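You operate a simulated robot arm through the tools that you are given. There is no shell and no other tool. Be economical: measure what you need, move in short steps, check, and stop when the job is done.

Carry out the task below with a simulated robot arm. There is one attempt and no reset: what you move stays moved.

## Task
Turn the small still's heat off and swap in the empty beaker.
Fine: heat off first; swing the spout aside and back; the filled beaker goes on the small green tray. Set down upright: small beaker. Where these are worked on the way, their far stop is far enough and under half their travel is too little: swing spout.

It is judged by the outcome, as a careful person would: the job done as asked, and still so three seconds after it is handed in. It fails if anything else is knocked over, pushed out of place, dropped, spilled or broken.

## Robot
A 7-joint arm with a two-finger parallel gripper, fixed in place. Base frame: the origin is at the foot of the arm, x ahead of it, y to its left, z up; the work surface is at about z = 0. Lengths are in m, angles in degrees, forces in N, time in s.
With the tool pointing down near the work surface it reaches from about 0.22 to 0.58 m from the base axis. Its first joint turns from -66.0 to 66.0 degrees. Payload 2.5 kg.
The TCP is the grasp point between the finger pads, 0.023 m short of the fingertips. In the tool frame z runs along the fingers and y along their closing line. Largest opening 0.094 m; finger width 0.038, thickness 0.01; the body of the gripper, 0.054 by 0.096 m, starts 0.039 m behind the TCP.
Orientation is told as [roll, pitch, yaw] about the base's x, y, z axes, in that order, counted from this pose: with the fingers straight down and closing along the base's y, the tool's x points along the base's -x, its y along +y and its z along -z.

## Interface
- The arm moves only by the tool arm_command. Its arguments are lists of equal length, an entry for each row: "grip": the opening, from 0 (shut) to 1 (fully open); "travel": the shift along the base's x, y, z in m, a list of three; "angular": the turn, a rotation vector about the base's x, y, z in degrees, a list of three. In form: {"grip": [grip, ...], "travel": [[tx, ty, tz], ...], "angular": [[rx, ry, rz], ...]}. A call has 1 to 20 rows; each row shifts and turns the commanded pose from where the row before left it. Rows are played at 5 a second. More than 0.05 m and 8.6 degrees between two rows, or a gripper value outside its range, and nothing of the call is played. A pose out of reach is approached as far as the arm can. The call stops where the force on the tool passes 40 N (or 10 N more than at its start, if that is more) or the arm is blocked; 0.2 s more then pass. Each finger travels about 0.108 m/s and halts on what it meets, pressing with about 30 N; the grip force reading is that of the motor and also rises with nothing between the fingers. The clock runs only during rows and for 0.2 s after the last one: add rows that do not move to give the fingers time. It gives the time, the measured TCP pose, the force on the tool (base axes), the opening and the grip force at its end, in the units of the frame above (readings bear some noise), with the torque about the TCP (base axes, N m) and any sound that the robot's microphone picked up.
- Cameras (640 x 400 px; columns grow to the right, rows downward): "scene" is fixed at [0.1093, -0.3973, 0.5569]; the picture's right is [0.90, -0.44, 0.00], its down [-0.20, -0.41, -0.89] and it looks along [0.39, 0.80, -0.46] (base axes); focal length 353 px, centre (320, 200). "wrist" rides on the gripper at [0.086, 0.016, -0.075] in the tool frame; the picture's right is [-0.18, 0.98, 0.00], its down [-0.58, -0.11, -0.81] and it looks along [-0.79, -0.15, 0.59] (tool axes); focal length 243 px, centre (320, 200). There is no depth. A picture from a camera that has moved, and an enlarged one, comes with that camera's place and axes in the base frame and with its lens.
- camera(camera): a new picture of that camera. No time passes.
- zoom(camera, box): a new picture of the part [left, top, right, bottom] of that camera's present view, enlarged. No time passes.
- hand_in(): hands the job in; it is judged then, once.

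Go step by step. Nothing tells you positions but the pictures and the camera data: compare them with the known pose of the tool, close in by small moves and look again before you grip or let go. The budget is 120 turns and 76 pictures, counting those below and the enlarged ones. Unless the task says otherwise, let go and move clear before handing in, and close with one line.

The tools are called as name(argument=value, ...) on one line, values as JSON. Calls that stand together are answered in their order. arm_command: Moves the arm, as the interface text tells. Its arguments: {"type":"object","properties":{"grip":{"type":"array"},"travel":{"type":"array"},"angular":{"type":"array"}},"required":["grip","travel","angular"]} The other tools are called the same way: camera (camera) takes a picture; zoom (camera, box) takes an enlarged picture of a part of a camera's view; hand_in () hands the job in.

At the start:

```text
time: 0.0
position: [0.3591, 0.2159, 0.3648]
ee_rot: [0.1, 0.1, 0.0]
ft_force: [0.7, -0.5, 0.9]
torque: [0.02, 0.01, 0.01]
width: 0.0936
grip_force: 0.0
```

scene: 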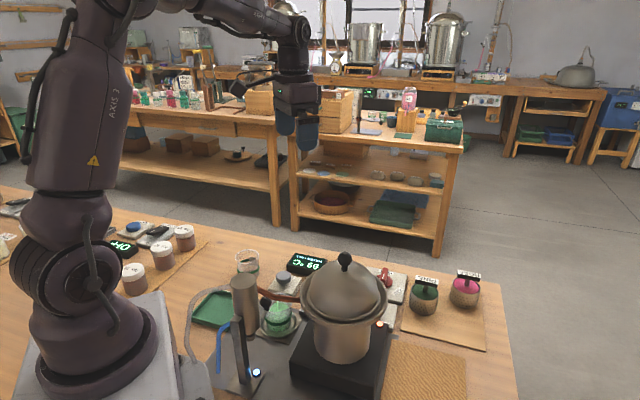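
wrist: 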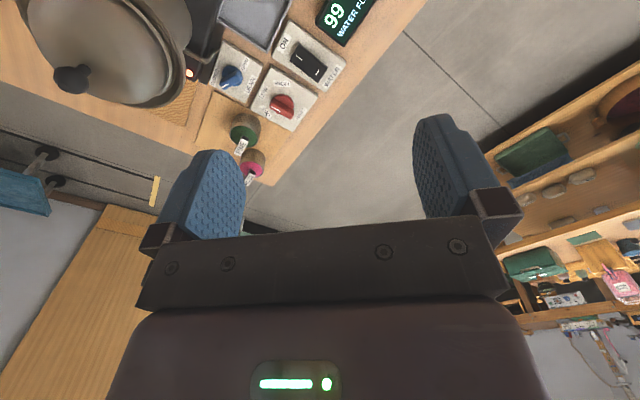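

I see the still on a hot plate with controls behind it, a beaker under the spout, and a green tray on the left. I'll zoom in to identify the parts.

zoom(camera="scene", box=[170, 230, 430, 400])

zoom(camera="wrist", box=[150, 0, 410, 180])

zoom(camera="scene", box=[0, 180, 280, 360])

```text
2.35 times, centred on (300, 315) of scene
camera zoom: at [0.1093, -0.3973, 0.5569], right [0.9, -0.44, 0.0], down [-0.2, -0.41, -0.89], along [0.39, 0.8, -0.46], focal length 831 px, centre (367, -71)
```

zoom: 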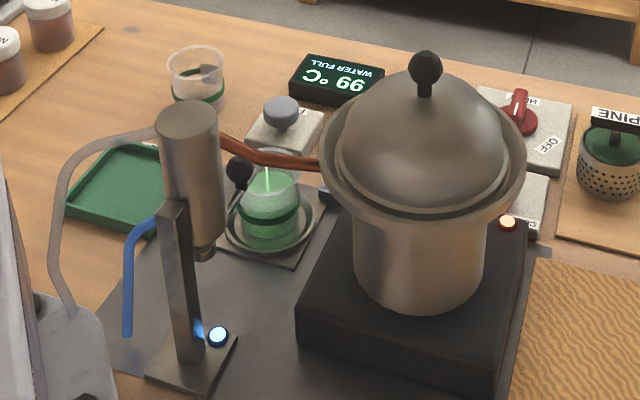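

```text
2.22 times, centred on (280, 90) of wrist
camera zoom: at [0.272, 0.2326, 0.4404], right [0.18, 0.98, 0.0], down [0.58, -0.11, 0.81], along [0.79, -0.15, -0.59], focal length 539 px, centre (409, 444)
```

zoom: 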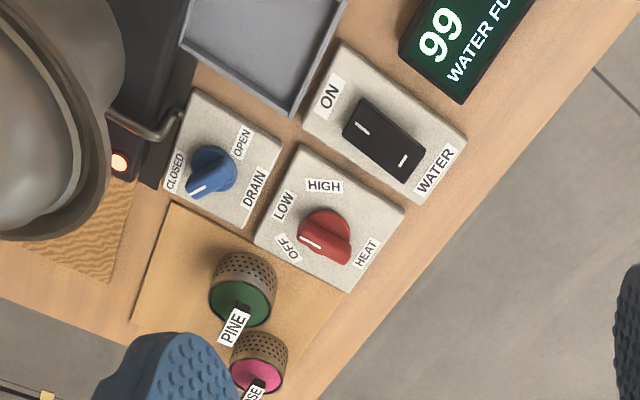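

```text
2.22 times, centred on (140, 270) of scene
camera zoom: at [0.1093, -0.3973, 0.5569], right [0.9, -0.44, 0.0], down [-0.2, -0.41, -0.89], along [0.39, 0.8, -0.46], focal length 785 px, centre (720, 44)
```

zoom: 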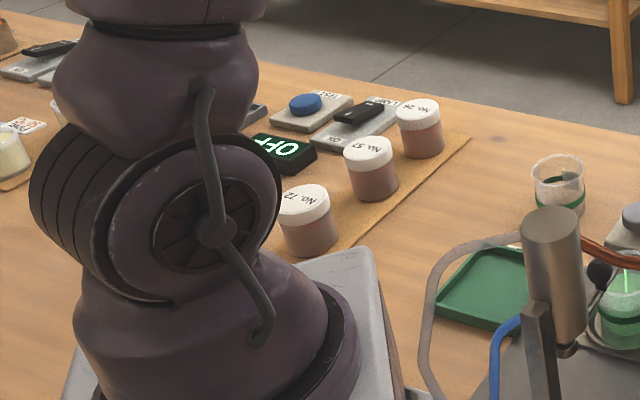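

The red heat knob is near (0.515, 0.107). The filled beaker is near (0.25, 0.08), the empty one near (0.25, 0.30), and the tray near (0.16, 0.20). I'll zoom in on the knob and on the spout.

zoom(camera="wrist", box=[245, 60, 325, 135])

zoom(camera="scene", box=[220, 240, 320, 350])

zoom(camera="scene", box=[355, 255, 425, 310])

```text
5.33 times, centred on (285, 98) of wrist
camera zoom: at [0.272, 0.2326, 0.4404], right [0.18, 0.98, 0.0], down [0.58, -0.11, 0.81], along [0.79, -0.15, -0.59], focal length 1294 px, centre (507, 747)
```

zoom: 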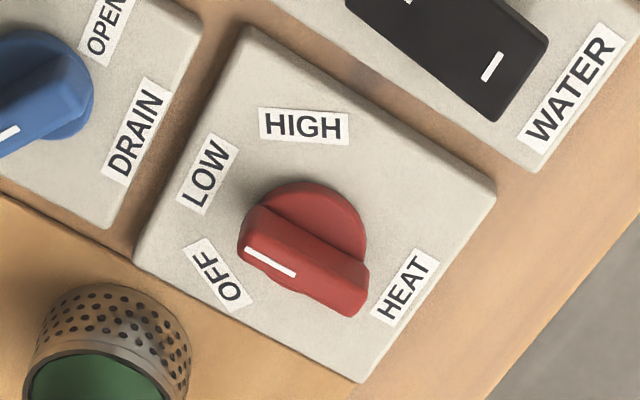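

```text
3.64 times, centred on (270, 295) of scene
camera zoom: at [0.1093, -0.3973, 0.5569], right [0.9, -0.44, 0.0], down [-0.2, -0.41, -0.89], along [0.39, 0.8, -0.46], focal length 1284 px, centre (502, -146)
```

zoom: 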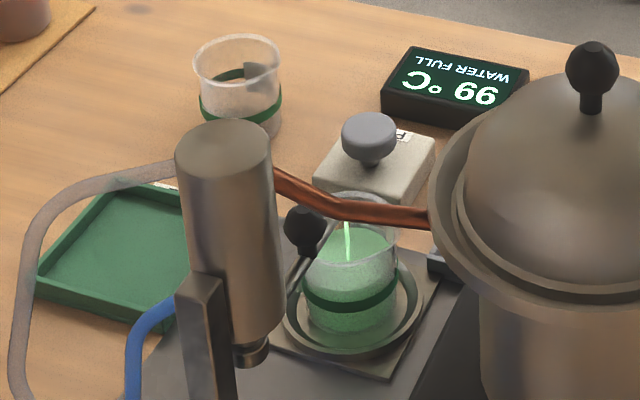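

```text
7.27 times, centred on (390, 282) of scene
camera zoom: at [0.1093, -0.3973, 0.5569], right [0.9, -0.44, 0.0], down [-0.2, -0.41, -0.89], along [0.39, 0.8, -0.46], focal length 2568 px, centre (-189, -400)
```

zoom: 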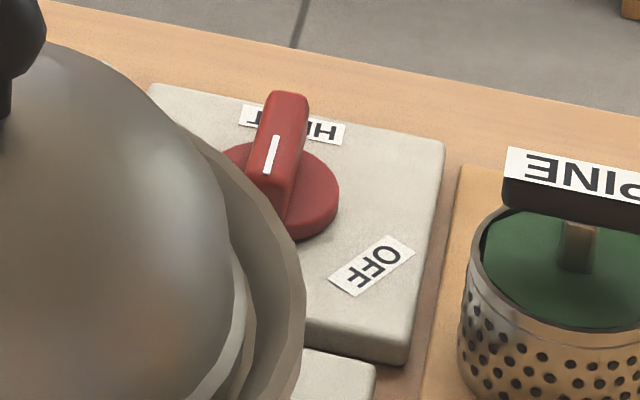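

The knob points at LOW, with its bar at about -128° in base axes, and OFF is about 60° counter-clockwise from there. I'll move above it with the fingers straddling the bar (yaw 52°) and look again.

arm_command(grip=[1, 1, 1, 1, 0.6, 0.6, 0.6, 0.6, 0.6], travel=[[0.02, -0.013, -0.025], [0.02, -0.013, -0.025], [0.02, -0.012, -0.025], [0.02, -0.012, -0.025], [0.02, -0.012, -0.025], [0.02, -0.012, -0.025], [0.02, -0.012, -0.025], [0.014, -0.012, -0.02], [0, 0, 0]], angular=[[0, 0, 6.5], [0, 0, 6.5], [0, 0, 6.5], [0, 0, 6.5], [0, 0, 6.5], [0, 0, 6.5], [0, 0, 6.5], [0, 0, 6.5], [0, 0, 0]])

camera(camera="wrist")

zoom(camera="scene", box=[300, 180, 460, 320])

```text
time: 2.0
position: [0.5137, 0.119, 0.1708]
ee_rot: [0.0, 0.0, 52.1]
ft_force: [0.4, 0.1, 0.6]
torque: [-0.02, 0.0, 0.02]
width: 0.0565
grip_force: 0.1
```

```text
67 pictures are left
camera wrist: at [0.4468, 0.0599, 0.2451], right [-0.66, 0.75, 0.0], down [0.44, 0.39, 0.81], along [0.6, 0.53, -0.59], focal length 243 px, centre (320, 200)
```

wrist: 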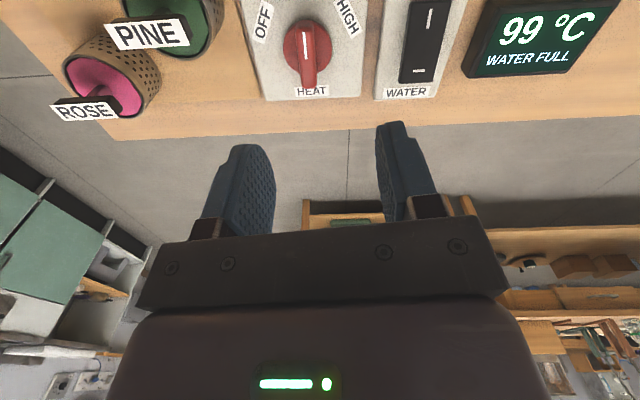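

```text
2.86 times, centred on (380, 250) of scene
camera zoom: at [0.1093, -0.3973, 0.5569], right [0.9, -0.44, 0.0], down [-0.2, -0.41, -0.89], along [0.39, 0.8, -0.46], focal length 1009 px, centre (149, 57)
```

zoom: 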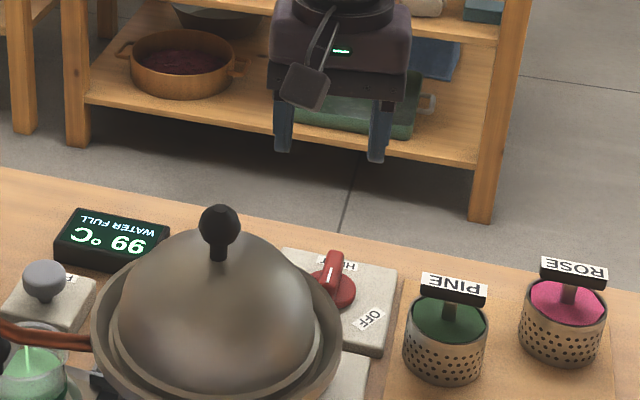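

Triangulating from the three views puts the knob disc at about (0.522, 0.110), z about 0.015, lower than I assumed. I'll zoom in for an exact center and angle.

zoom(camera="wrist", box=[235, 0, 375, 105])

```text
3.81 times, centred on (305, 52) of wrist
camera zoom: at [0.4468, 0.0599, 0.2451], right [-0.66, 0.75, 0.0], down [0.44, 0.39, 0.81], along [0.6, 0.53, -0.59], focal length 924 px, centre (377, 762)
```

zoom: 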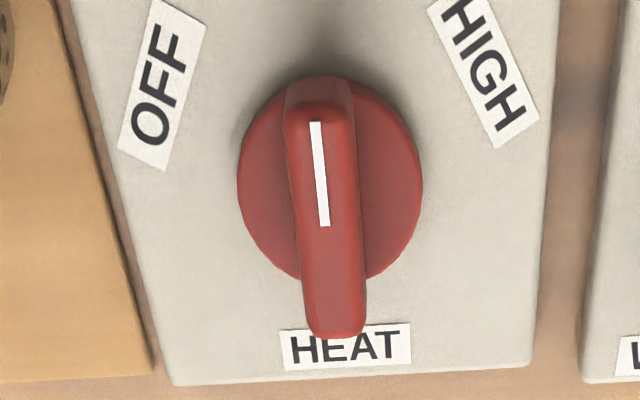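

The knob center is (0.520, 0.110) and the bar lies at about 45.5°. I'll align the gripper and descend so that the fingertips end beside the bar, just above the disc.

arm_command(grip=[0.6, 0.6, 0.6, 0.6, 0.6], travel=[[0.006, -0.009, -0.02], [0, 0, -0.035], [0, 0, -0.03], [0, 0, -0.019], [0, 0, 0]], angular=[[0, 0, -6], [0, 0, 0], [0, 0, 0], [0, 0, 0], [0, 0, 0]])

zoom(camera="scene", box=[330, 200, 470, 320])

camera(camera="wrist")

```text
time: 3.2
position: [0.5186, 0.1099, 0.0641]
ee_rot: [0.0, 0.1, 46.2]
ft_force: [0.2, 0.4, 0.1]
torque: [-0.02, 0.0, 0.01]
width: 0.0564
grip_force: 0.1
```

```text
3.33 times, centred on (400, 260) of scene
camera zoom: at [0.1093, -0.3973, 0.5569], right [0.9, -0.44, 0.0], down [-0.2, -0.41, -0.89], along [0.39, 0.8, -0.46], focal length 1177 px, centre (53, 0)
```

zoom: 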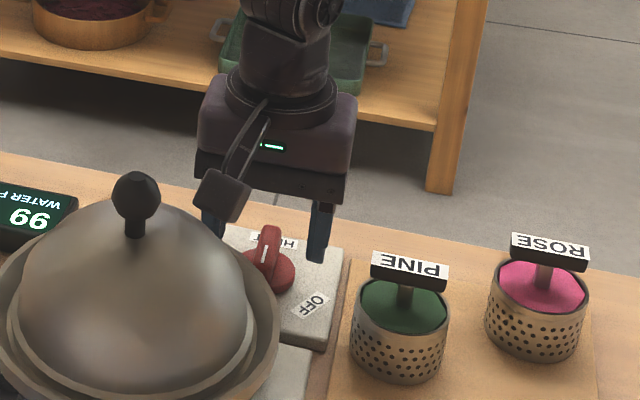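

```text
63 pictures are left
camera wrist: at [0.4467, 0.059, 0.1405], right [-0.58, 0.81, 0.0], down [0.48, 0.34, 0.81], along [0.66, 0.47, -0.59], focal length 243 px, centre (320, 200)
```

wrist: 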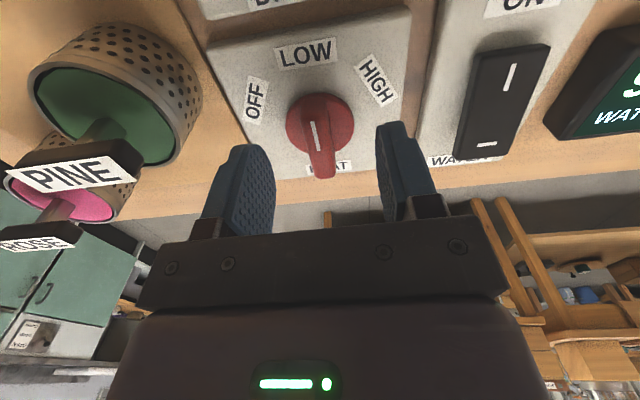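

The fingers are centered over the knob. I'll descend the last 17 mm and look.

arm_command(grip=[0.6, 0.6, 0.6], travel=[[0.0005, 0, -0.01], [0.0005, 0, -0.009], [0, 0, 0]], angular=[[0, 0, 0], [0, 0, 0], [0, 0, 0]])

zoom(camera="wrist", box=[180, 60, 480, 240])

zoom(camera="scene", box=[360, 240, 430, 300])

```text
time: 4.0
position: [0.5196, 0.1095, 0.047]
ee_rot: [0.0, 0.0, 46.2]
ft_force: [-0.3, -0.1, 0.5]
torque: [0.0, -0.04, -0.02]
width: 0.0563
grip_force: 0.1
```

```text
2.13 times, centred on (330, 150) of wrist
camera zoom: at [0.4481, 0.0591, 0.1224], right [-0.58, 0.81, 0.0], down [0.48, 0.34, 0.81], along [0.66, 0.47, -0.59], focal length 518 px, centre (299, 307)
```

zoom: 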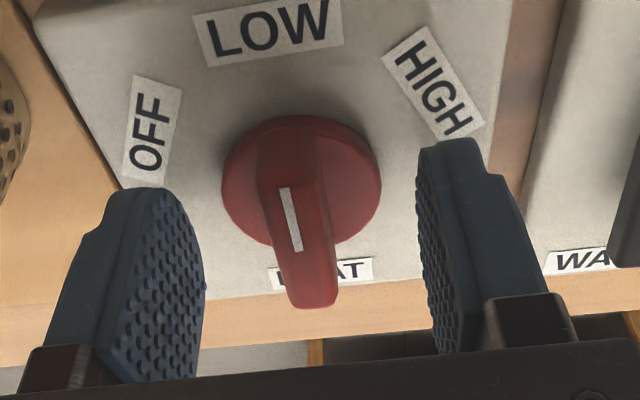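

```text
6.67 times, centred on (395, 270) of scene
camera zoom: at [0.1093, -0.3973, 0.5569], right [0.9, -0.44, 0.0], down [-0.2, -0.41, -0.89], along [0.39, 0.8, -0.46], focal length 2354 px, centre (-180, -267)
```

zoom: 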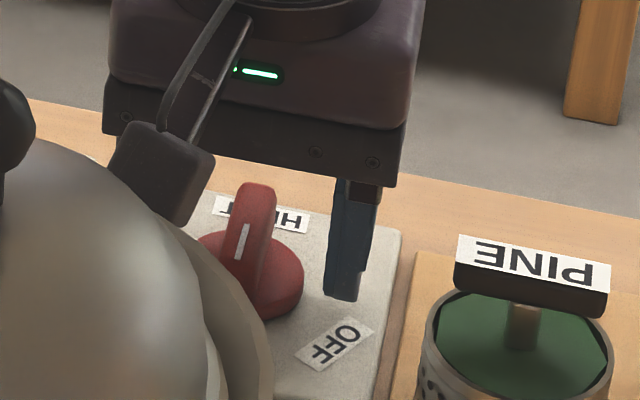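

The fingers straddle the bar. I'll close on it.

arm_command(grip=[0.3, 0.1, 0, 0], travel=[[0, 0, 0], [0, 0, 0], [0, 0, 0], [0, 0, 0]], angular=[[0, 0, 0], [0, 0, 0], [0, 0, 0], [0, 0, 0]])

zoom(camera="wrist", box=[180, 60, 480, 240])

```text
time: 5.0
position: [0.52, 0.1103, 0.0476]
ee_rot: [-0.1, 0.0, 46.1]
ft_force: [3.2, -0.8, -3.3]
torque: [-0.11, 0.09, 0.04]
width: 0.0138
grip_force: 45.3
```

```text
2.13 times, centred on (330, 150) of wrist
camera zoom: at [0.4481, 0.0589, 0.1224], right [-0.58, 0.81, 0.0], down [0.48, 0.34, 0.81], along [0.66, 0.47, -0.59], focal length 518 px, centre (299, 307)
```

zoom: 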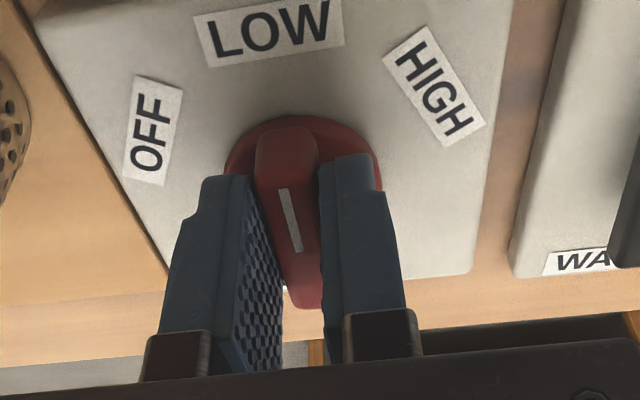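

The bar is held. I'll turn it counter-clockwise 30° first and check that the camera clears the PINE jar.

arm_command(grip=[0, 0, 0, 0, 0, 0], travel=[[0, 0, 0], [0, 0, 0], [0, 0, 0], [0, 0, 0], [0, 0, 0], [0, 0, 0]], angular=[[0, 0, 6], [0, 0, 6], [0, 0, 6], [0, 0, 6], [0, 0, 6], [0, 0, 0]])

camera(camera="wrist")

zoom(camera="scene", box=[360, 220, 490, 320])

```text
time: 6.2
position: [0.5224, 0.1092, 0.0479]
ee_rot: [-0.4, -0.1, 73.3]
ft_force: [5.3, 1.5, -3.1]
torque: [-0.36, 0.55, 0.0]
width: 0.014
grip_force: 44.8
stopped in row 5: the force on the tool passed its limit at 42 N (the readings are from after the stop); the commanded pose is now the measured one
```

```text
59 pictures are left
camera wrist: at [0.4807, 0.0306, 0.1221], right [-0.89, 0.46, -0.01], down [0.26, 0.53, 0.81], along [0.37, 0.72, -0.59], focal length 243 px, centre (320, 200)
```

wrist: 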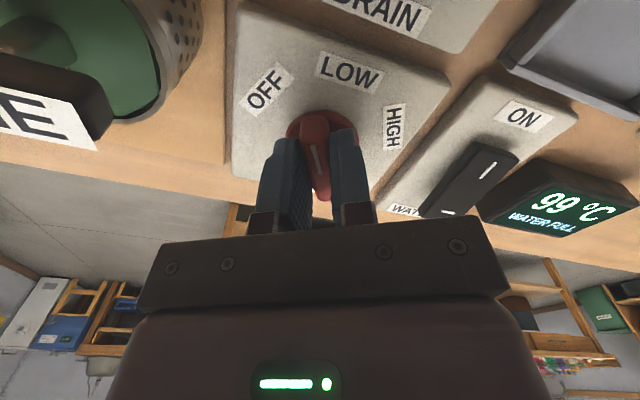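

```text
4.00 times, centred on (425, 270) of scene
camera zoom: at [0.1093, -0.3973, 0.5569], right [0.9, -0.44, 0.0], down [-0.2, -0.41, -0.89], along [0.39, 0.8, -0.46], focal length 1412 px, centre (-100, -80)
```

zoom: 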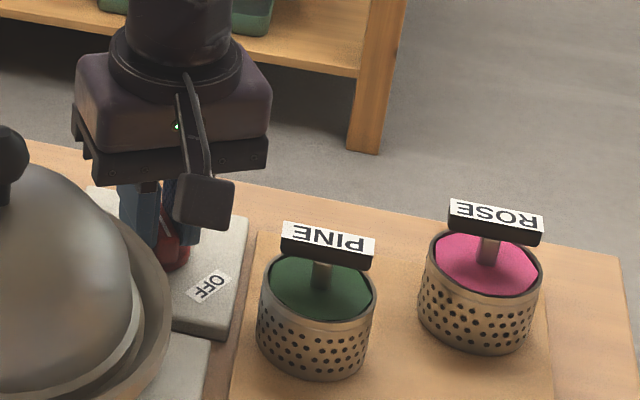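

The bar followed about 27° before the force limit tripped, perhaps a detent hump or a slight off-center grip. Nothing has touched the jar, so I'll continue in smaller steps.

arm_command(grip=[0, 0, 0, 0], travel=[[0, 0, 0], [0, 0, 0], [0, 0, 0], [0, 0, 0]], angular=[[0, 0, 4], [0, 0, 4], [0, 0, 4], [0, 0, 0]])

zoom(camera="wrist", box=[200, 20, 460, 240])

```text
time: 7.2
position: [0.5232, 0.1104, 0.0482]
ee_rot: [-0.5, -0.2, 85.4]
ft_force: [20.4, 5.3, -14.7]
torque: [-1.07, 0.43, -0.04]
width: 0.0139
grip_force: 45.3
```

```text
1.82 times, centred on (330, 130) of wrist
camera zoom: at [0.4986, 0.0235, 0.1221], right [-0.97, 0.26, -0.01], down [0.15, 0.57, 0.81], along [0.22, 0.78, -0.59], focal length 441 px, centre (302, 327)
```

zoom: 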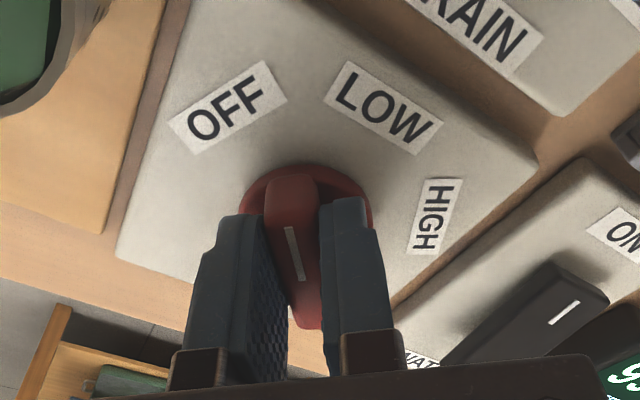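

The knob is following, and the reaction pushes the tool toward +x and down. I'll relieve that slightly while turning further.

arm_command(grip=[0, 0, 0, 0, 0, 0], travel=[[0.002, 0.0005, -0.001], [0, 0, 0], [0, 0, 0], [0, 0, 0], [0, 0, 0], [0, 0, 0]], angular=[[0, 0, 0], [0, 0, 4], [0, 0, 4], [0, 0, 4], [0, 0, 4], [0, 0, 0]])

zoom(camera="wrist", box=[200, 20, 460, 240])

zoom(camera="scene", box=[360, 220, 490, 320])

```text
time: 8.6
position: [0.5237, 0.1086, 0.0467]
ee_rot: [-0.5, 0.0, 101.5]
ft_force: [-15.0, -10.3, 30.3]
torque: [-0.32, 0.68, 0.08]
width: 0.0137
grip_force: 45.0
```

```text
1.82 times, centred on (330, 130) of wrist
camera zoom: at [0.5245, 0.0206, 0.1223], right [-1.0, -0.01, -0.01], down [-0.01, 0.59, 0.81], along [-0.01, 0.81, -0.59], focal length 441 px, centre (302, 327)
```

zoom: 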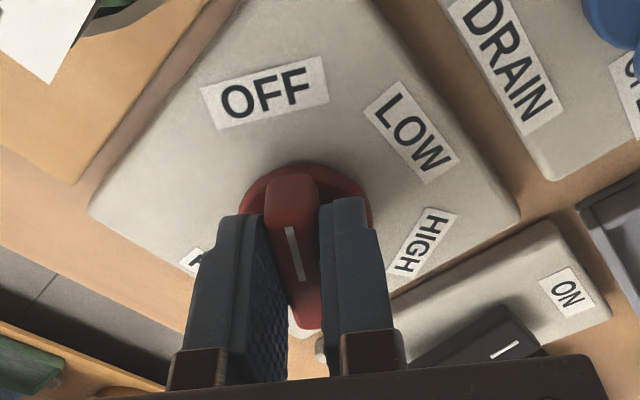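

```text
4.00 times, centred on (425, 270) of scene
camera zoom: at [0.1091, -0.3973, 0.557], right [0.9, -0.44, 0.0], down [-0.2, -0.41, -0.89], along [0.39, 0.8, -0.46], focal length 1412 px, centre (-100, -80)
```

zoom: 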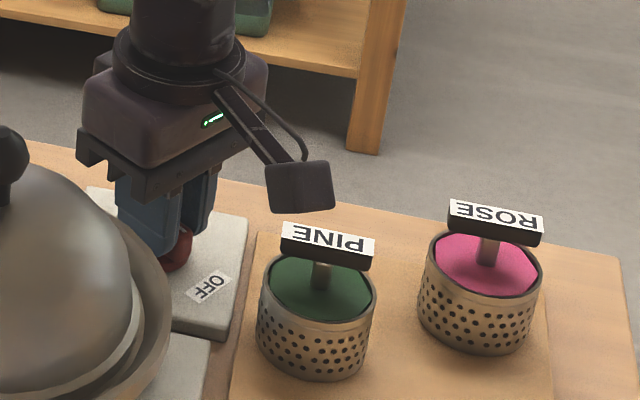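

The knob has turned 55° and should be nearly at OFF. I'll raise slightly to relieve the downward push, then turn a few more degrees to find the stop.

arm_command(grip=[0, 0, 0, 0, 0], travel=[[-0.0005, 0, 0.001], [0, 0, 0], [0, 0, 0], [0, 0, 0], [0, 0, 0]], angular=[[0, 0, 0], [0, 0, 3], [0, 0, 3], [0, 0, 3], [0, 0, 0]])

zoom(camera="wrist", box=[200, 20, 460, 240])

```text
time: 9.8
position: [0.5243, 0.1092, 0.0473]
ee_rot: [-0.8, 0.0, 110.1]
ft_force: [28.3, -3.0, -11.5]
torque: [1.1, 0.61, -1.91]
width: 0.0166
grip_force: 44.9
```

```text
1.82 times, centred on (330, 130) of wrist
camera zoom: at [0.5376, 0.021, 0.122], right [-0.99, -0.16, -0.01], down [-0.11, 0.58, 0.81], along [-0.13, 0.8, -0.59], focal length 441 px, centre (302, 327)
```

zoom: 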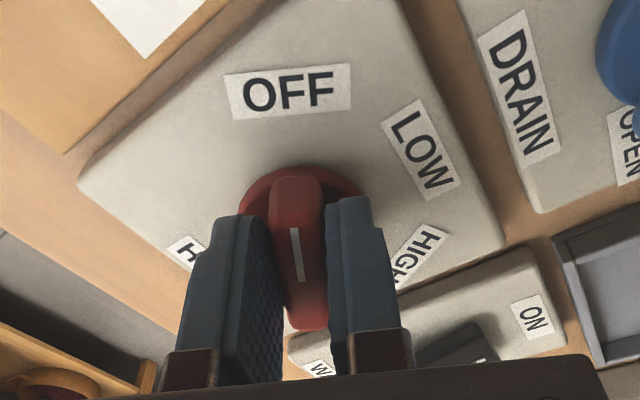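

The grip was wedged open and the torque rose to 1.9 N m, so the knob is at its OFF stop. I'll back off, release and lift.

arm_command(grip=[0, 0.4, 0.4, 0.4, 0.4, 0.4, 0.4], travel=[[0, 0, 0], [0, 0, 0], [0, 0, 0], [0, 0, 0.02], [0, 0, 0.04], [0, 0, 0.04], [0, 0, 0]], angular=[[0, 0, -3], [0, 0, 0], [0, 0, 0], [0, 0, 0], [0, 0, 0], [0, 0, 0], [0, 0, 0]])

camera(camera="wrist")

zoom(camera="scene", box=[240, 220, 480, 390])

```text
time: 11.4
position: [0.5218, 0.1083, 0.1482]
ee_rot: [-0.4, 0.0, 107.4]
ft_force: [0.1, -0.2, 0.3]
torque: [0.0, -0.01, 0.01]
width: 0.0378
grip_force: 0.1
```

```text
53 pictures are left
camera wrist: at [0.5315, 0.0203, 0.2226], right [-0.99, -0.12, -0.01], down [-0.07, 0.58, 0.81], along [-0.09, 0.8, -0.59], focal length 243 px, centre (320, 200)
```

wrist: 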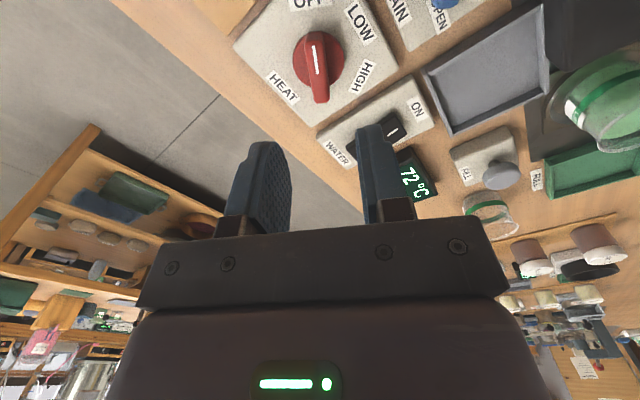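

```text
2.35 times, centred on (360, 305) of scene
camera zoom: at [0.1092, -0.3973, 0.5569], right [0.9, -0.44, 0.0], down [-0.2, -0.41, -0.89], along [0.39, 0.8, -0.46], focal length 831 px, centre (226, -47)
```

zoom: 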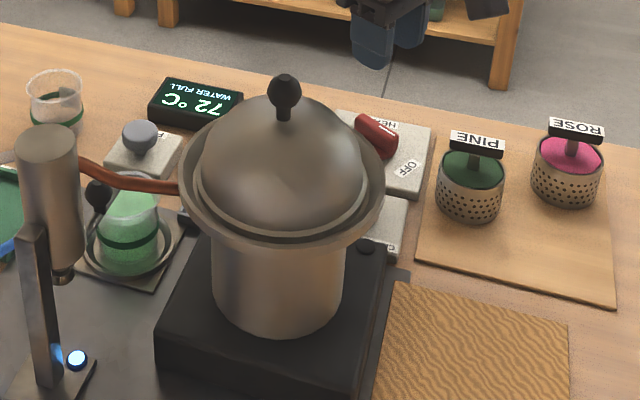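

The heat is off: the lamp is dark, the stream has stopped and the temperature is falling. Next I'll raise the arm and turn the wrist camera toward the spout and beaker.

arm_command(grip=[0.4, 0.4, 0.4, 0.4, 0.4, 0.4, 0.4, 0.4, 0.4, 0.4, 0.4, 0.4, 0.4, 0.4, 0.4, 0.4, 0.4, 0.4, 0.4, 0.4], travel=[[0, 0, 0.03], [0, 0, 0.03], [0, 0, 0.03], [0, 0, 0.03], [0, 0, 0.03], [0, 0, 0.03], [-0.0162, 0.0101, 0], [-0.0162, 0.0101, 0], [-0.0162, 0.0101, 0], [-0.0162, 0.0101, 0], [-0.0162, 0.0101, 0], [-0.0162, 0.0101, 0], [-0.0162, 0.0101, 0], [-0.0162, 0.0101, 0], [-0.0162, 0.0101, 0], [-0.0162, 0.0101, 0], [-0.0162, 0.0101, 0], [-0.0162, 0.0101, 0], [-0.0162, 0.0101, 0], [-0.0162, 0.0101, 0]], angular=[[0, 0, -8.5], [0, 0, -8.5], [0, 0, -8.5], [0, 0, -8.5], [0, 0, -8.5], [0, 0, -8.5], [0, 0, -8.5], [0, 0, -8.5], [0, 0, -8.5], [0, 0, -8.5], [0, 0, -8.5], [0, 0, -8.5], [0, 0, -8.5], [0, 0, -8.5], [0, 0, -8.5], [0, 0, -8.5], [0, 0, -8.5], [0, 0, -8.5], [0, 0, -8.5], [0, 0, -8.5]])

camera(camera="wrist")

```text
time: 15.6
position: [0.2954, 0.2521, 0.3279]
ee_rot: [-0.3, -0.2, -62.7]
ft_force: [-0.6, 0.6, -0.1]
torque: [0.01, 0.01, 0.01]
width: 0.0375
grip_force: 0.1
```

```text
51 pictures are left
camera wrist: at [0.2704, 0.3357, 0.402], right [0.96, 0.29, -0.01], down [0.17, -0.56, 0.81], along [0.23, -0.78, -0.59], focal length 243 px, centre (320, 200)
```

wrist: 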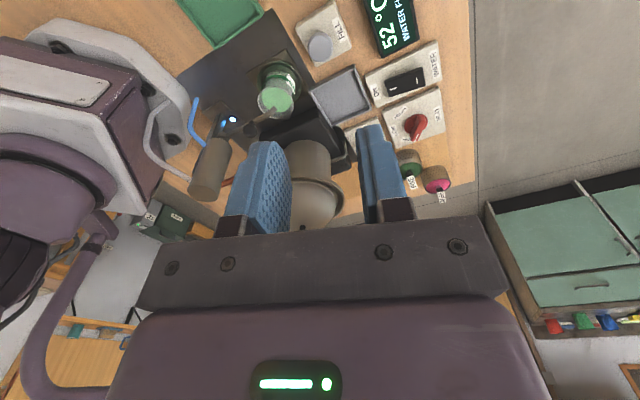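

zoom(camera="wrist", box=[160, 10, 360, 210])

zoom(camera="wrist", box=[230, 50, 310, 150])

```text
2.00 times, centred on (260, 110) of wrist
camera zoom: at [0.2704, 0.3357, 0.402], right [0.96, 0.29, -0.01], down [0.17, -0.56, 0.81], along [0.23, -0.78, -0.59], focal length 485 px, centre (440, 380)
```

zoom: 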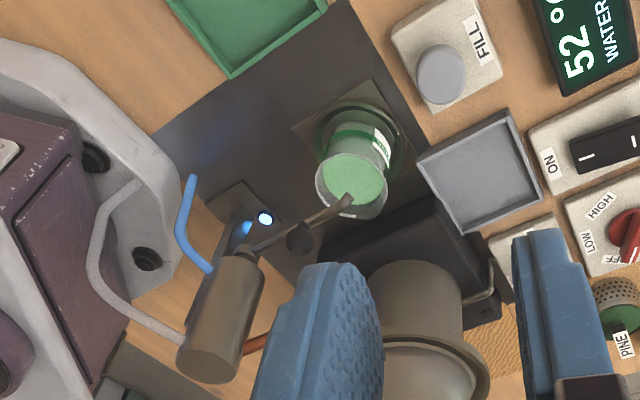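

```text
4.00 times, centred on (270, 100) of wrist
camera zoom: at [0.2704, 0.3357, 0.402], right [0.96, 0.29, -0.01], down [0.17, -0.56, 0.81], along [0.23, -0.78, -0.59], focal length 970 px, centre (520, 600)
```

zoom: 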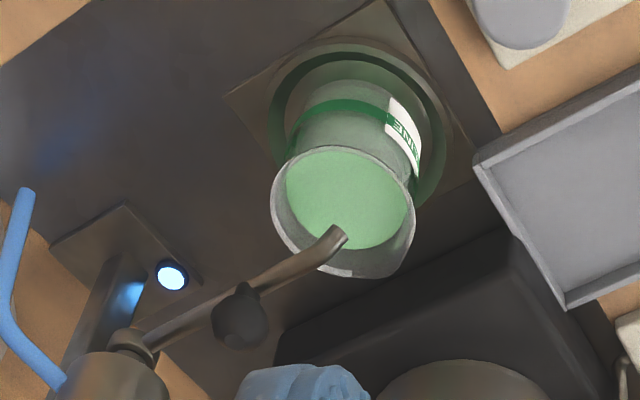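

The heat is cooling off nicely. The spout pivots under the condenser at about (0.19, 0.035), with its tip over the beaker and a black ball handle near (0.233, 0.08, 0.10). I'll move closer, with the camera side facing away from the condenser.

arm_command(grip=[0.4, 0.4, 0.4, 0.4, 0.4, 0.4], travel=[[-0.009, -0.02, -0.02], [-0.009, -0.02, -0.02], [-0.009, -0.02, -0.02], [-0.009, -0.02, -0.02], [-0.009, -0.02, -0.02], [0, 0, 0]], angular=[[0, 0, -7], [0, 0, -7], [0, 0, -7], [0, 0, -7], [0, 0, -7], [0, 0, 0]])

camera(camera="wrist")

camera(camera="scene")

```text
time: 17.0
position: [0.252, 0.15, 0.2272]
ee_rot: [-0.3, -0.1, -97.8]
ft_force: [-0.2, 0.4, -1.0]
torque: [0.0, 0.0, 0.0]
width: 0.0375
grip_force: 0.0
```

```text
48 pictures are left
camera wrist: at [0.2813, 0.2332, 0.3018], right [0.95, -0.32, -0.01], down [-0.18, -0.56, 0.81], along [-0.26, -0.77, -0.59], focal length 243 px, centre (320, 200)
```

wrist: 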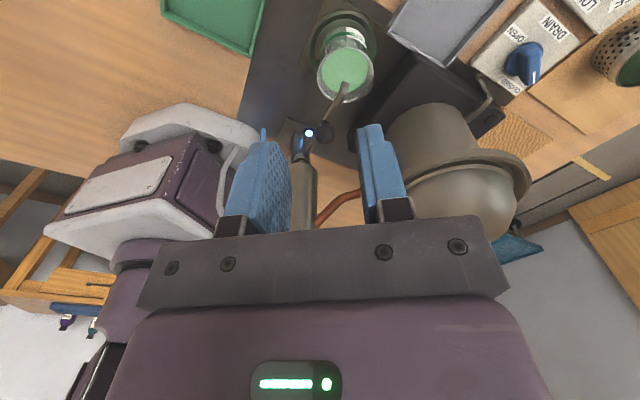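

```text
47 pictures are left
```

scene: 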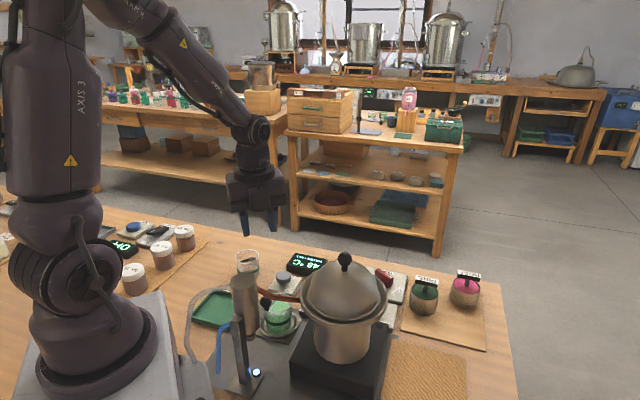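

zoom(camera="wrist", box=[270, 10, 400, 150])

```text
2.86 times, centred on (335, 80) of wrist
camera zoom: at [0.2813, 0.2332, 0.3018], right [0.95, -0.32, -0.01], down [-0.18, -0.56, 0.81], along [-0.26, -0.77, -0.59], focal length 693 px, centre (277, 543)
```

zoom: 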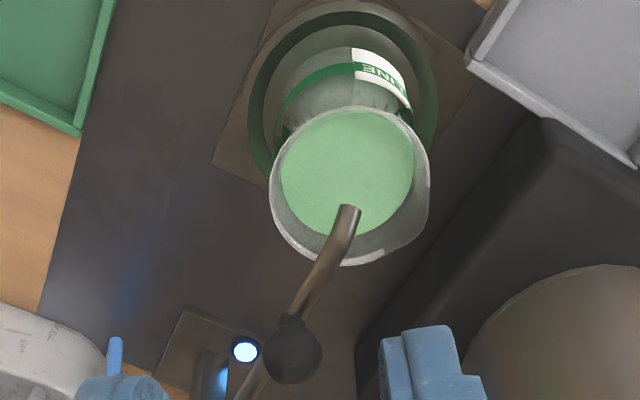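

Combining rays puts the ball at about (0.235, 0.085, 0.103). I'll tilt the gripper so its body leans away from the condenser and hover just above the ball.

arm_command(grip=[0.48, 0.48, 0.48, 0.48], travel=[[-0.005, -0.015, -0.025], [-0.005, -0.015, -0.025], [-0.004, -0.018, -0.022], [0, 0, 0]], angular=[[-5, 0, 0], [-5, 0, 0], [-5, 0, 0], [0, 0, 0]])

camera(camera="wrist")

zoom(camera="scene", box=[190, 220, 330, 340])

```text
time: 18.0
position: [0.2387, 0.1007, 0.1565]
ee_rot: [1.7, -15.1, -97.9]
ft_force: [-0.1, -0.5, 0.6]
torque: [-0.01, 0.03, 0.0]
width: 0.0448
grip_force: 0.1
```

```text
45 pictures are left
camera wrist: at [0.2654, 0.2004, 0.2074], right [0.95, -0.3, 0.08], down [-0.18, -0.33, 0.93], along [-0.26, -0.89, -0.37], focal length 243 px, centre (320, 200)
```

wrist: 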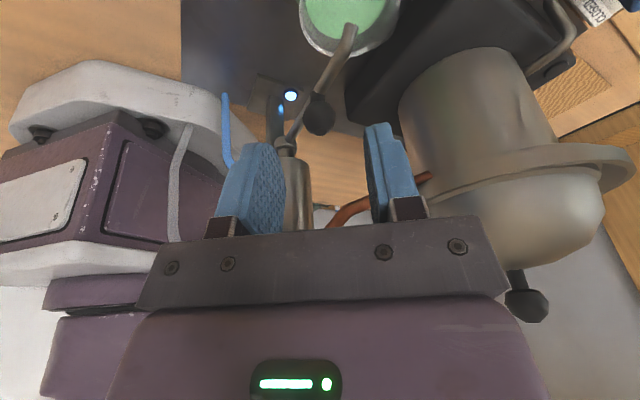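

```text
3.33 times, centred on (260, 280) of scene
camera zoom: at [0.1093, -0.3973, 0.5569], right [0.9, -0.44, 0.0], down [-0.2, -0.41, -0.89], along [0.39, 0.8, -0.46], focal length 1177 px, centre (520, -67)
```

zoom: 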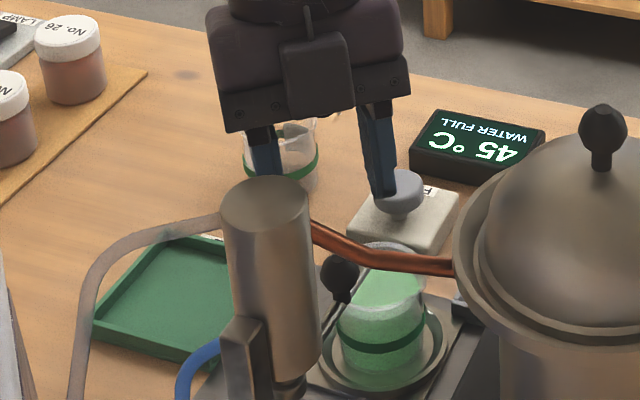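

The scene camera agrees with the known fingertip position, so the ball is at about (0.235, 0.081, 0.097). I'll lower most of the way and check.

arm_command(grip=[0.48, 0.48, 0.48], travel=[[-0.001, -0.006, -0.018], [-0.001, -0.006, -0.018], [0, 0, 0]], angular=[[0, 0, 0], [0, 0, 0], [0, 0, 0]])

camera(camera="wrist")

zoom(camera="scene", box=[210, 240, 310, 330])

```text
time: 18.8
position: [0.2358, 0.0886, 0.1209]
ee_rot: [1.6, -15.0, -97.9]
ft_force: [-0.2, 0.1, -0.7]
torque: [0.05, 0.0, -0.01]
width: 0.0454
grip_force: 0.0
```

```text
43 pictures are left
camera wrist: at [0.2637, 0.1892, 0.1704], right [0.95, -0.3, 0.07], down [-0.18, -0.33, 0.93], along [-0.26, -0.89, -0.37], focal length 243 px, centre (320, 200)
```

wrist: 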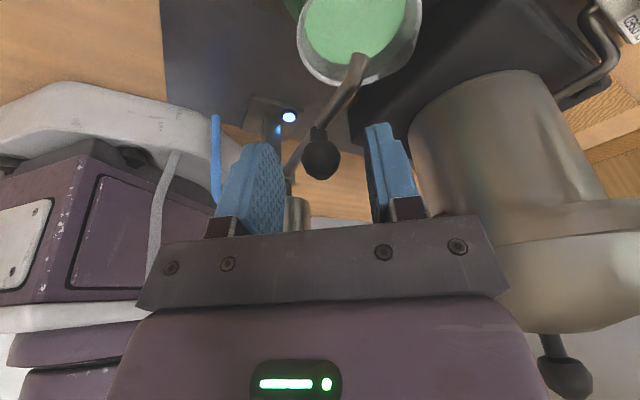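

```text
4.44 times, centred on (260, 285) of scene
camera zoom: at [0.1093, -0.3973, 0.5569], right [0.9, -0.44, 0.0], down [-0.2, -0.41, -0.89], along [0.39, 0.8, -0.46], focal length 1569 px, centre (587, -178)
```

zoom: 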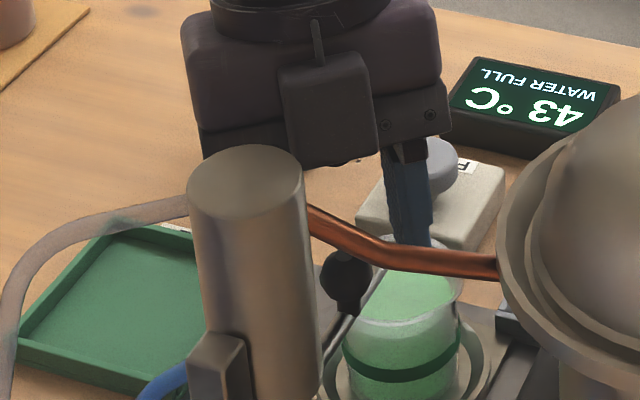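

The fingertips are level with the ball's center. I'll go 9 mm further along the fingers, then close.

arm_command(grip=[0.48, 0.48, 0.48], travel=[[0, -0.001, -0.005], [0, -0.001, -0.004], [0, 0, 0]], angular=[[0, 0, 0], [0, 0, 0], [0, 0, 0]])

zoom(camera="wrist", box=[200, 60, 440, 240])

```text
time: 19.6
position: [0.2352, 0.0893, 0.1108]
ee_rot: [1.7, -15.0, -97.9]
ft_force: [1.3, -0.2, -0.8]
torque: [0.01, 0.01, -0.01]
width: 0.0451
grip_force: 0.0
```

```text
2.22 times, centred on (320, 150) of wrist
camera zoom: at [0.2636, 0.1879, 0.1611], right [0.95, -0.3, 0.08], down [-0.18, -0.33, 0.93], along [-0.26, -0.89, -0.37], focal length 539 px, centre (320, 311)
```

zoom: 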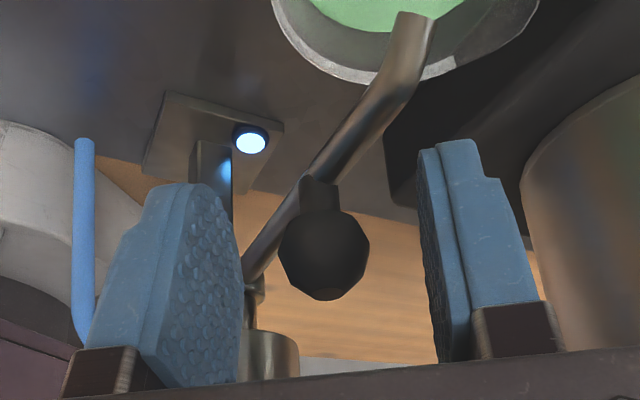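

The ball sits between the pads with the tube beyond the fingertips. I'll close on it.

arm_command(grip=[0.35, 0.25, 0.15, 0.1, 0.1], travel=[[0, 0, 0], [0, 0, 0], [0, 0, 0], [0, 0, 0], [0, 0, 0]], angular=[[0, 0, 0], [0, 0, 0], [0, 0, 0], [0, 0, 0], [0, 0, 0]])

zoom(camera="wrist", box=[200, 60, 440, 240])

```text
time: 20.8
position: [0.2356, 0.0887, 0.1106]
ee_rot: [1.5, -15.0, -97.9]
ft_force: [-4.4, 1.8, 19.9]
torque: [-0.17, 0.01, -0.09]
width: 0.0214
grip_force: 44.7
```

```text
2.22 times, centred on (320, 150) of wrist
camera zoom: at [0.2635, 0.1878, 0.1613], right [0.95, -0.3, 0.07], down [-0.18, -0.33, 0.93], along [-0.26, -0.89, -0.37], focal length 539 px, centre (320, 311)
```

zoom: 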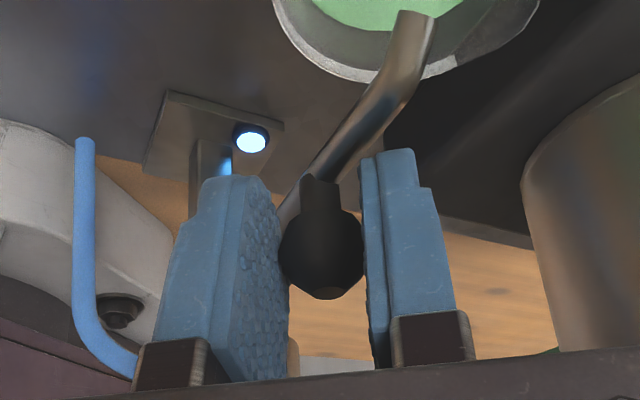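

The ball is held. I'll swing it counter-clockwise about the pivot, 20° to start.

arm_command(grip=[0.1, 0.1, 0.1, 0.1, 0.1], travel=[[-0.0047, 0.0038, 0.0005], [-0.0051, 0.0033, 0], [-0.0054, 0.0029, 0], [-0.0055, 0.0024, 0], [0, 0, 0]], angular=[[0, 0, 5], [0, 0, 5], [0, 0, 5], [0, 0, 5], [0, 0, 0]])

camera(camera="wrist")

```text
time: 22.0
position: [0.2139, 0.1012, 0.1105]
ee_rot: [1.5, -15.0, -78.0]
ft_force: [0.3, -9.2, -11.9]
torque: [-0.37, -0.03, 0.26]
width: 0.0215
grip_force: 45.1
```

```text
39 pictures are left
camera wrist: at [0.2064, 0.2039, 0.1612], right [1.0, 0.04, 0.07], down [-0.05, -0.37, 0.93], along [0.06, -0.93, -0.37], focal length 243 px, centre (320, 200)
```

wrist: 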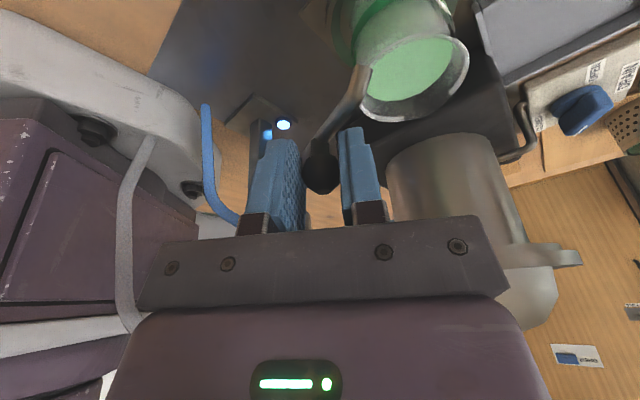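

It moves freely and the beaker is undisturbed. I'll swing 30° more.

arm_command(grip=[0.1, 0.1, 0.1, 0.1, 0.1, 0.1, 0.1], travel=[[-0.0058, 0.0011, -0.0003], [-0.0059, 0.0014, 0], [-0.006, 0.0009, 0], [-0.0061, 0.0004, 0], [-0.0061, -0.0001, 0], [-0.006, -0.0006, 0], [0, 0, 0]], angular=[[0, 0, 5], [0, 0, 5], [0, 0, 5], [0, 0, 5], [0, 0, 5], [0, 0, 5], [0, 0, 0]])

camera(camera="wrist")

zoom(camera="scene", box=[170, 220, 330, 360])

```text
time: 23.0
position: [0.1943, 0.1042, 0.1111]
ee_rot: [1.2, -15.3, -58.8]
ft_force: [-0.3, -0.4, 5.9]
torque: [0.15, -0.08, -0.03]
width: 0.0212
grip_force: 45.0
out of reach, approached as far as the arm can: row 4, 5
stopped in row 5: the force on the tool passed its limit at 48 N (the readings are from after the stop); the commanded pose is now the measured one
```

```text
38 pictures are left
camera wrist: at [0.1531, 0.2004, 0.1605], right [0.93, 0.36, 0.07], down [0.07, -0.36, 0.93], along [0.36, -0.86, -0.36], focal length 243 px, centre (320, 200)
```

wrist: 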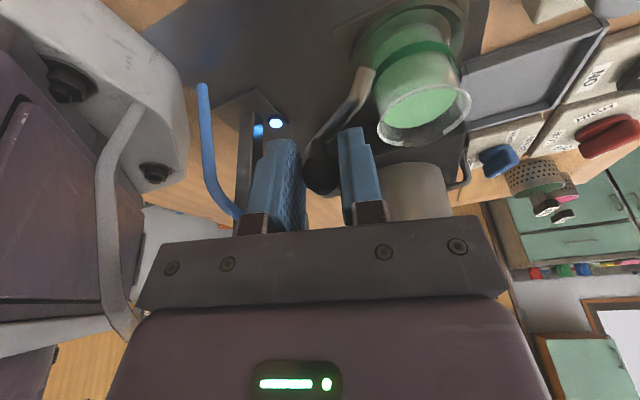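

```text
2.86 times, centred on (250, 290) of scene
camera zoom: at [0.1092, -0.3973, 0.5569], right [0.9, -0.44, 0.0], down [-0.2, -0.41, -0.89], along [0.39, 0.8, -0.46], focal length 1009 px, centre (520, -57)
```

zoom: 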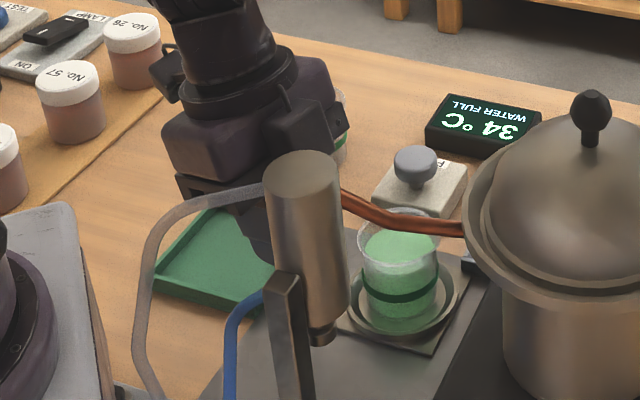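

The spout is swung about 39°, but the arm reached its inner limit because the lean now points toward the base. I'll release, lift, re-orient with the body leaning outward, and regrip to swing further.

arm_command(grip=[0.3, 0.48, 0.48, 0.48, 0.48, 0.48, 0.48, 0.48, 0.48, 0.48, 0.48, 0.48], travel=[[0, 0, 0], [0, 0, 0], [-0.003, 0.004, 0.02], [-0.003, 0.004, 0.02], [0.005, 0.003, 0.01], [0.005, 0.002, 0], [0.005, 0, 0], [0.003, 0, 0], [0.003, 0, 0], [0, 0, 0], [0, 0, 0], [0, 0, 0]], angular=[[0, 0, 0], [0, 0, 0], [0, 0, 0], [0, 0, 0], [0, 0, -7.8], [0, 0, -7.8], [0, 0, -7.8], [0, 0, -7.8], [0, 0, -7.8], [-1.05, 6.7, -1.8], [-1.05, 6.7, -1.8], [0, 0, 0]])

camera(camera="wrist")

camera(camera="scene")

```text
time: 25.6
position: [0.2116, 0.1207, 0.1604]
ee_rot: [-12.5, -19.1, -97.5]
ft_force: [-0.3, -0.2, 0.2]
torque: [0.02, 0.0, -0.01]
width: 0.0453
grip_force: 0.0
out of reach, approached as far as the arm can: row 3
```

```text
36 pictures are left
camera wrist: at [0.2568, 0.2191, 0.1979], right [0.92, -0.37, -0.14], down [0.03, -0.29, 0.96], along [-0.39, -0.88, -0.25], focal length 243 px, centre (320, 200)
```

wrist: 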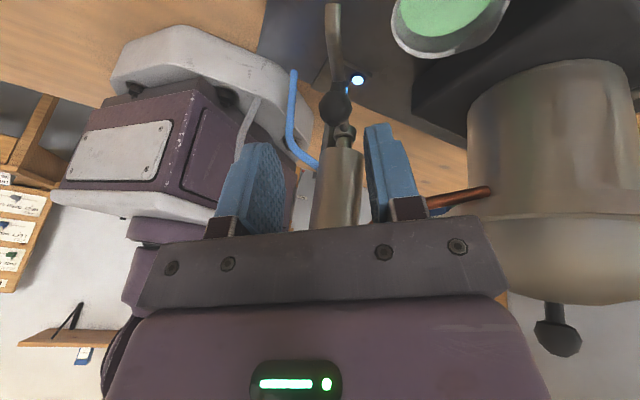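

```text
35 pictures are left
```

scene: 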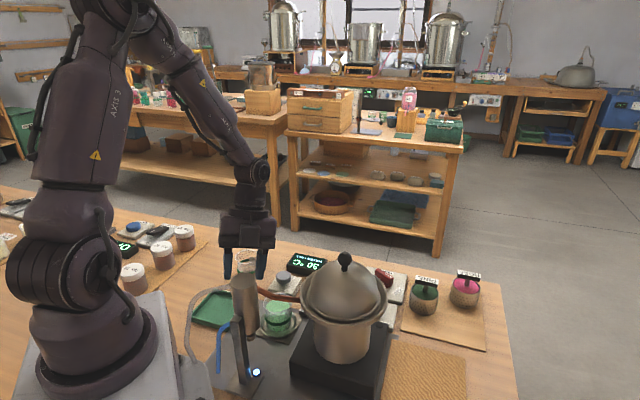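

The spout is now clear of the beaker, with the ball at about (0.200, 0.096, 0.10). I'll come down on it again with the new lean.

arm_command(grip=[0.58, 0.58, 0.58, 0.58], travel=[[-0.003, -0.01, -0.016], [-0.003, -0.008, -0.016], [-0.001, -0.004, -0.013], [0, 0, 0]], angular=[[0, 0, 0], [0, 0, 0], [0, 0, 0], [0, 0, 0]])

zoom(camera="wrist", box=[180, 40, 460, 240])

```text
time: 26.6
position: [0.2053, 0.0982, 0.1162]
ee_rot: [-12.3, -19.2, -97.4]
ft_force: [-0.1, 0.2, 0.2]
torque: [0.0, -0.01, 0.01]
width: 0.0544
grip_force: 0.1
```

```text
2.00 times, centred on (320, 140) of wrist
camera zoom: at [0.2501, 0.198, 0.1536], right [0.92, -0.37, -0.14], down [0.03, -0.29, 0.96], along [-0.39, -0.88, -0.25], focal length 485 px, centre (320, 320)
```

zoom: 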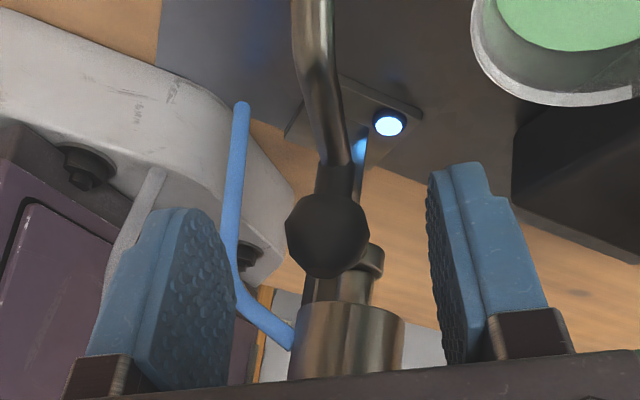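

The ball is centered between the pads. I'll close and swing on by translation only, in two rounds.

arm_command(grip=[0.45, 0.3, 0.15, 0.1, 0.1, 0.1, 0.1, 0.1, 0.1], travel=[[0, 0, -0.002], [0, 0, 0], [0, 0, 0], [0, 0, 0], [-0.0065, 0.0011, 0], [-0.0066, 0.0005, 0], [-0.0066, -0.0002, 0], [-0.0065, -0.001, 0], [0, 0, 0]], angular=[[0, 0, 0], [0, 0, 0], [0, 0, 0], [0, 0, 0], [0, 0, 0], [0, 0, 0], [0, 0, 0], [0, 0, 0], [0, 0, 0]])

zoom(camera="wrist", box=[180, 40, 460, 240])

```text
time: 28.6
position: [0.1776, 0.0993, 0.1139]
ee_rot: [-12.4, -19.3, -97.5]
ft_force: [7.4, -5.1, -14.7]
torque: [-0.59, -0.06, 0.43]
width: 0.0213
grip_force: 45.1
```

```text
2.00 times, centred on (320, 140) of wrist
camera zoom: at [0.2226, 0.1983, 0.1511], right [0.92, -0.37, -0.14], down [0.03, -0.29, 0.96], along [-0.39, -0.89, -0.25], focal length 485 px, centre (320, 320)
```

zoom: 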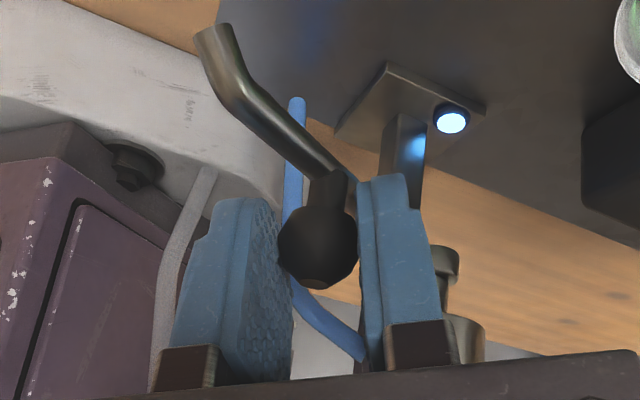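

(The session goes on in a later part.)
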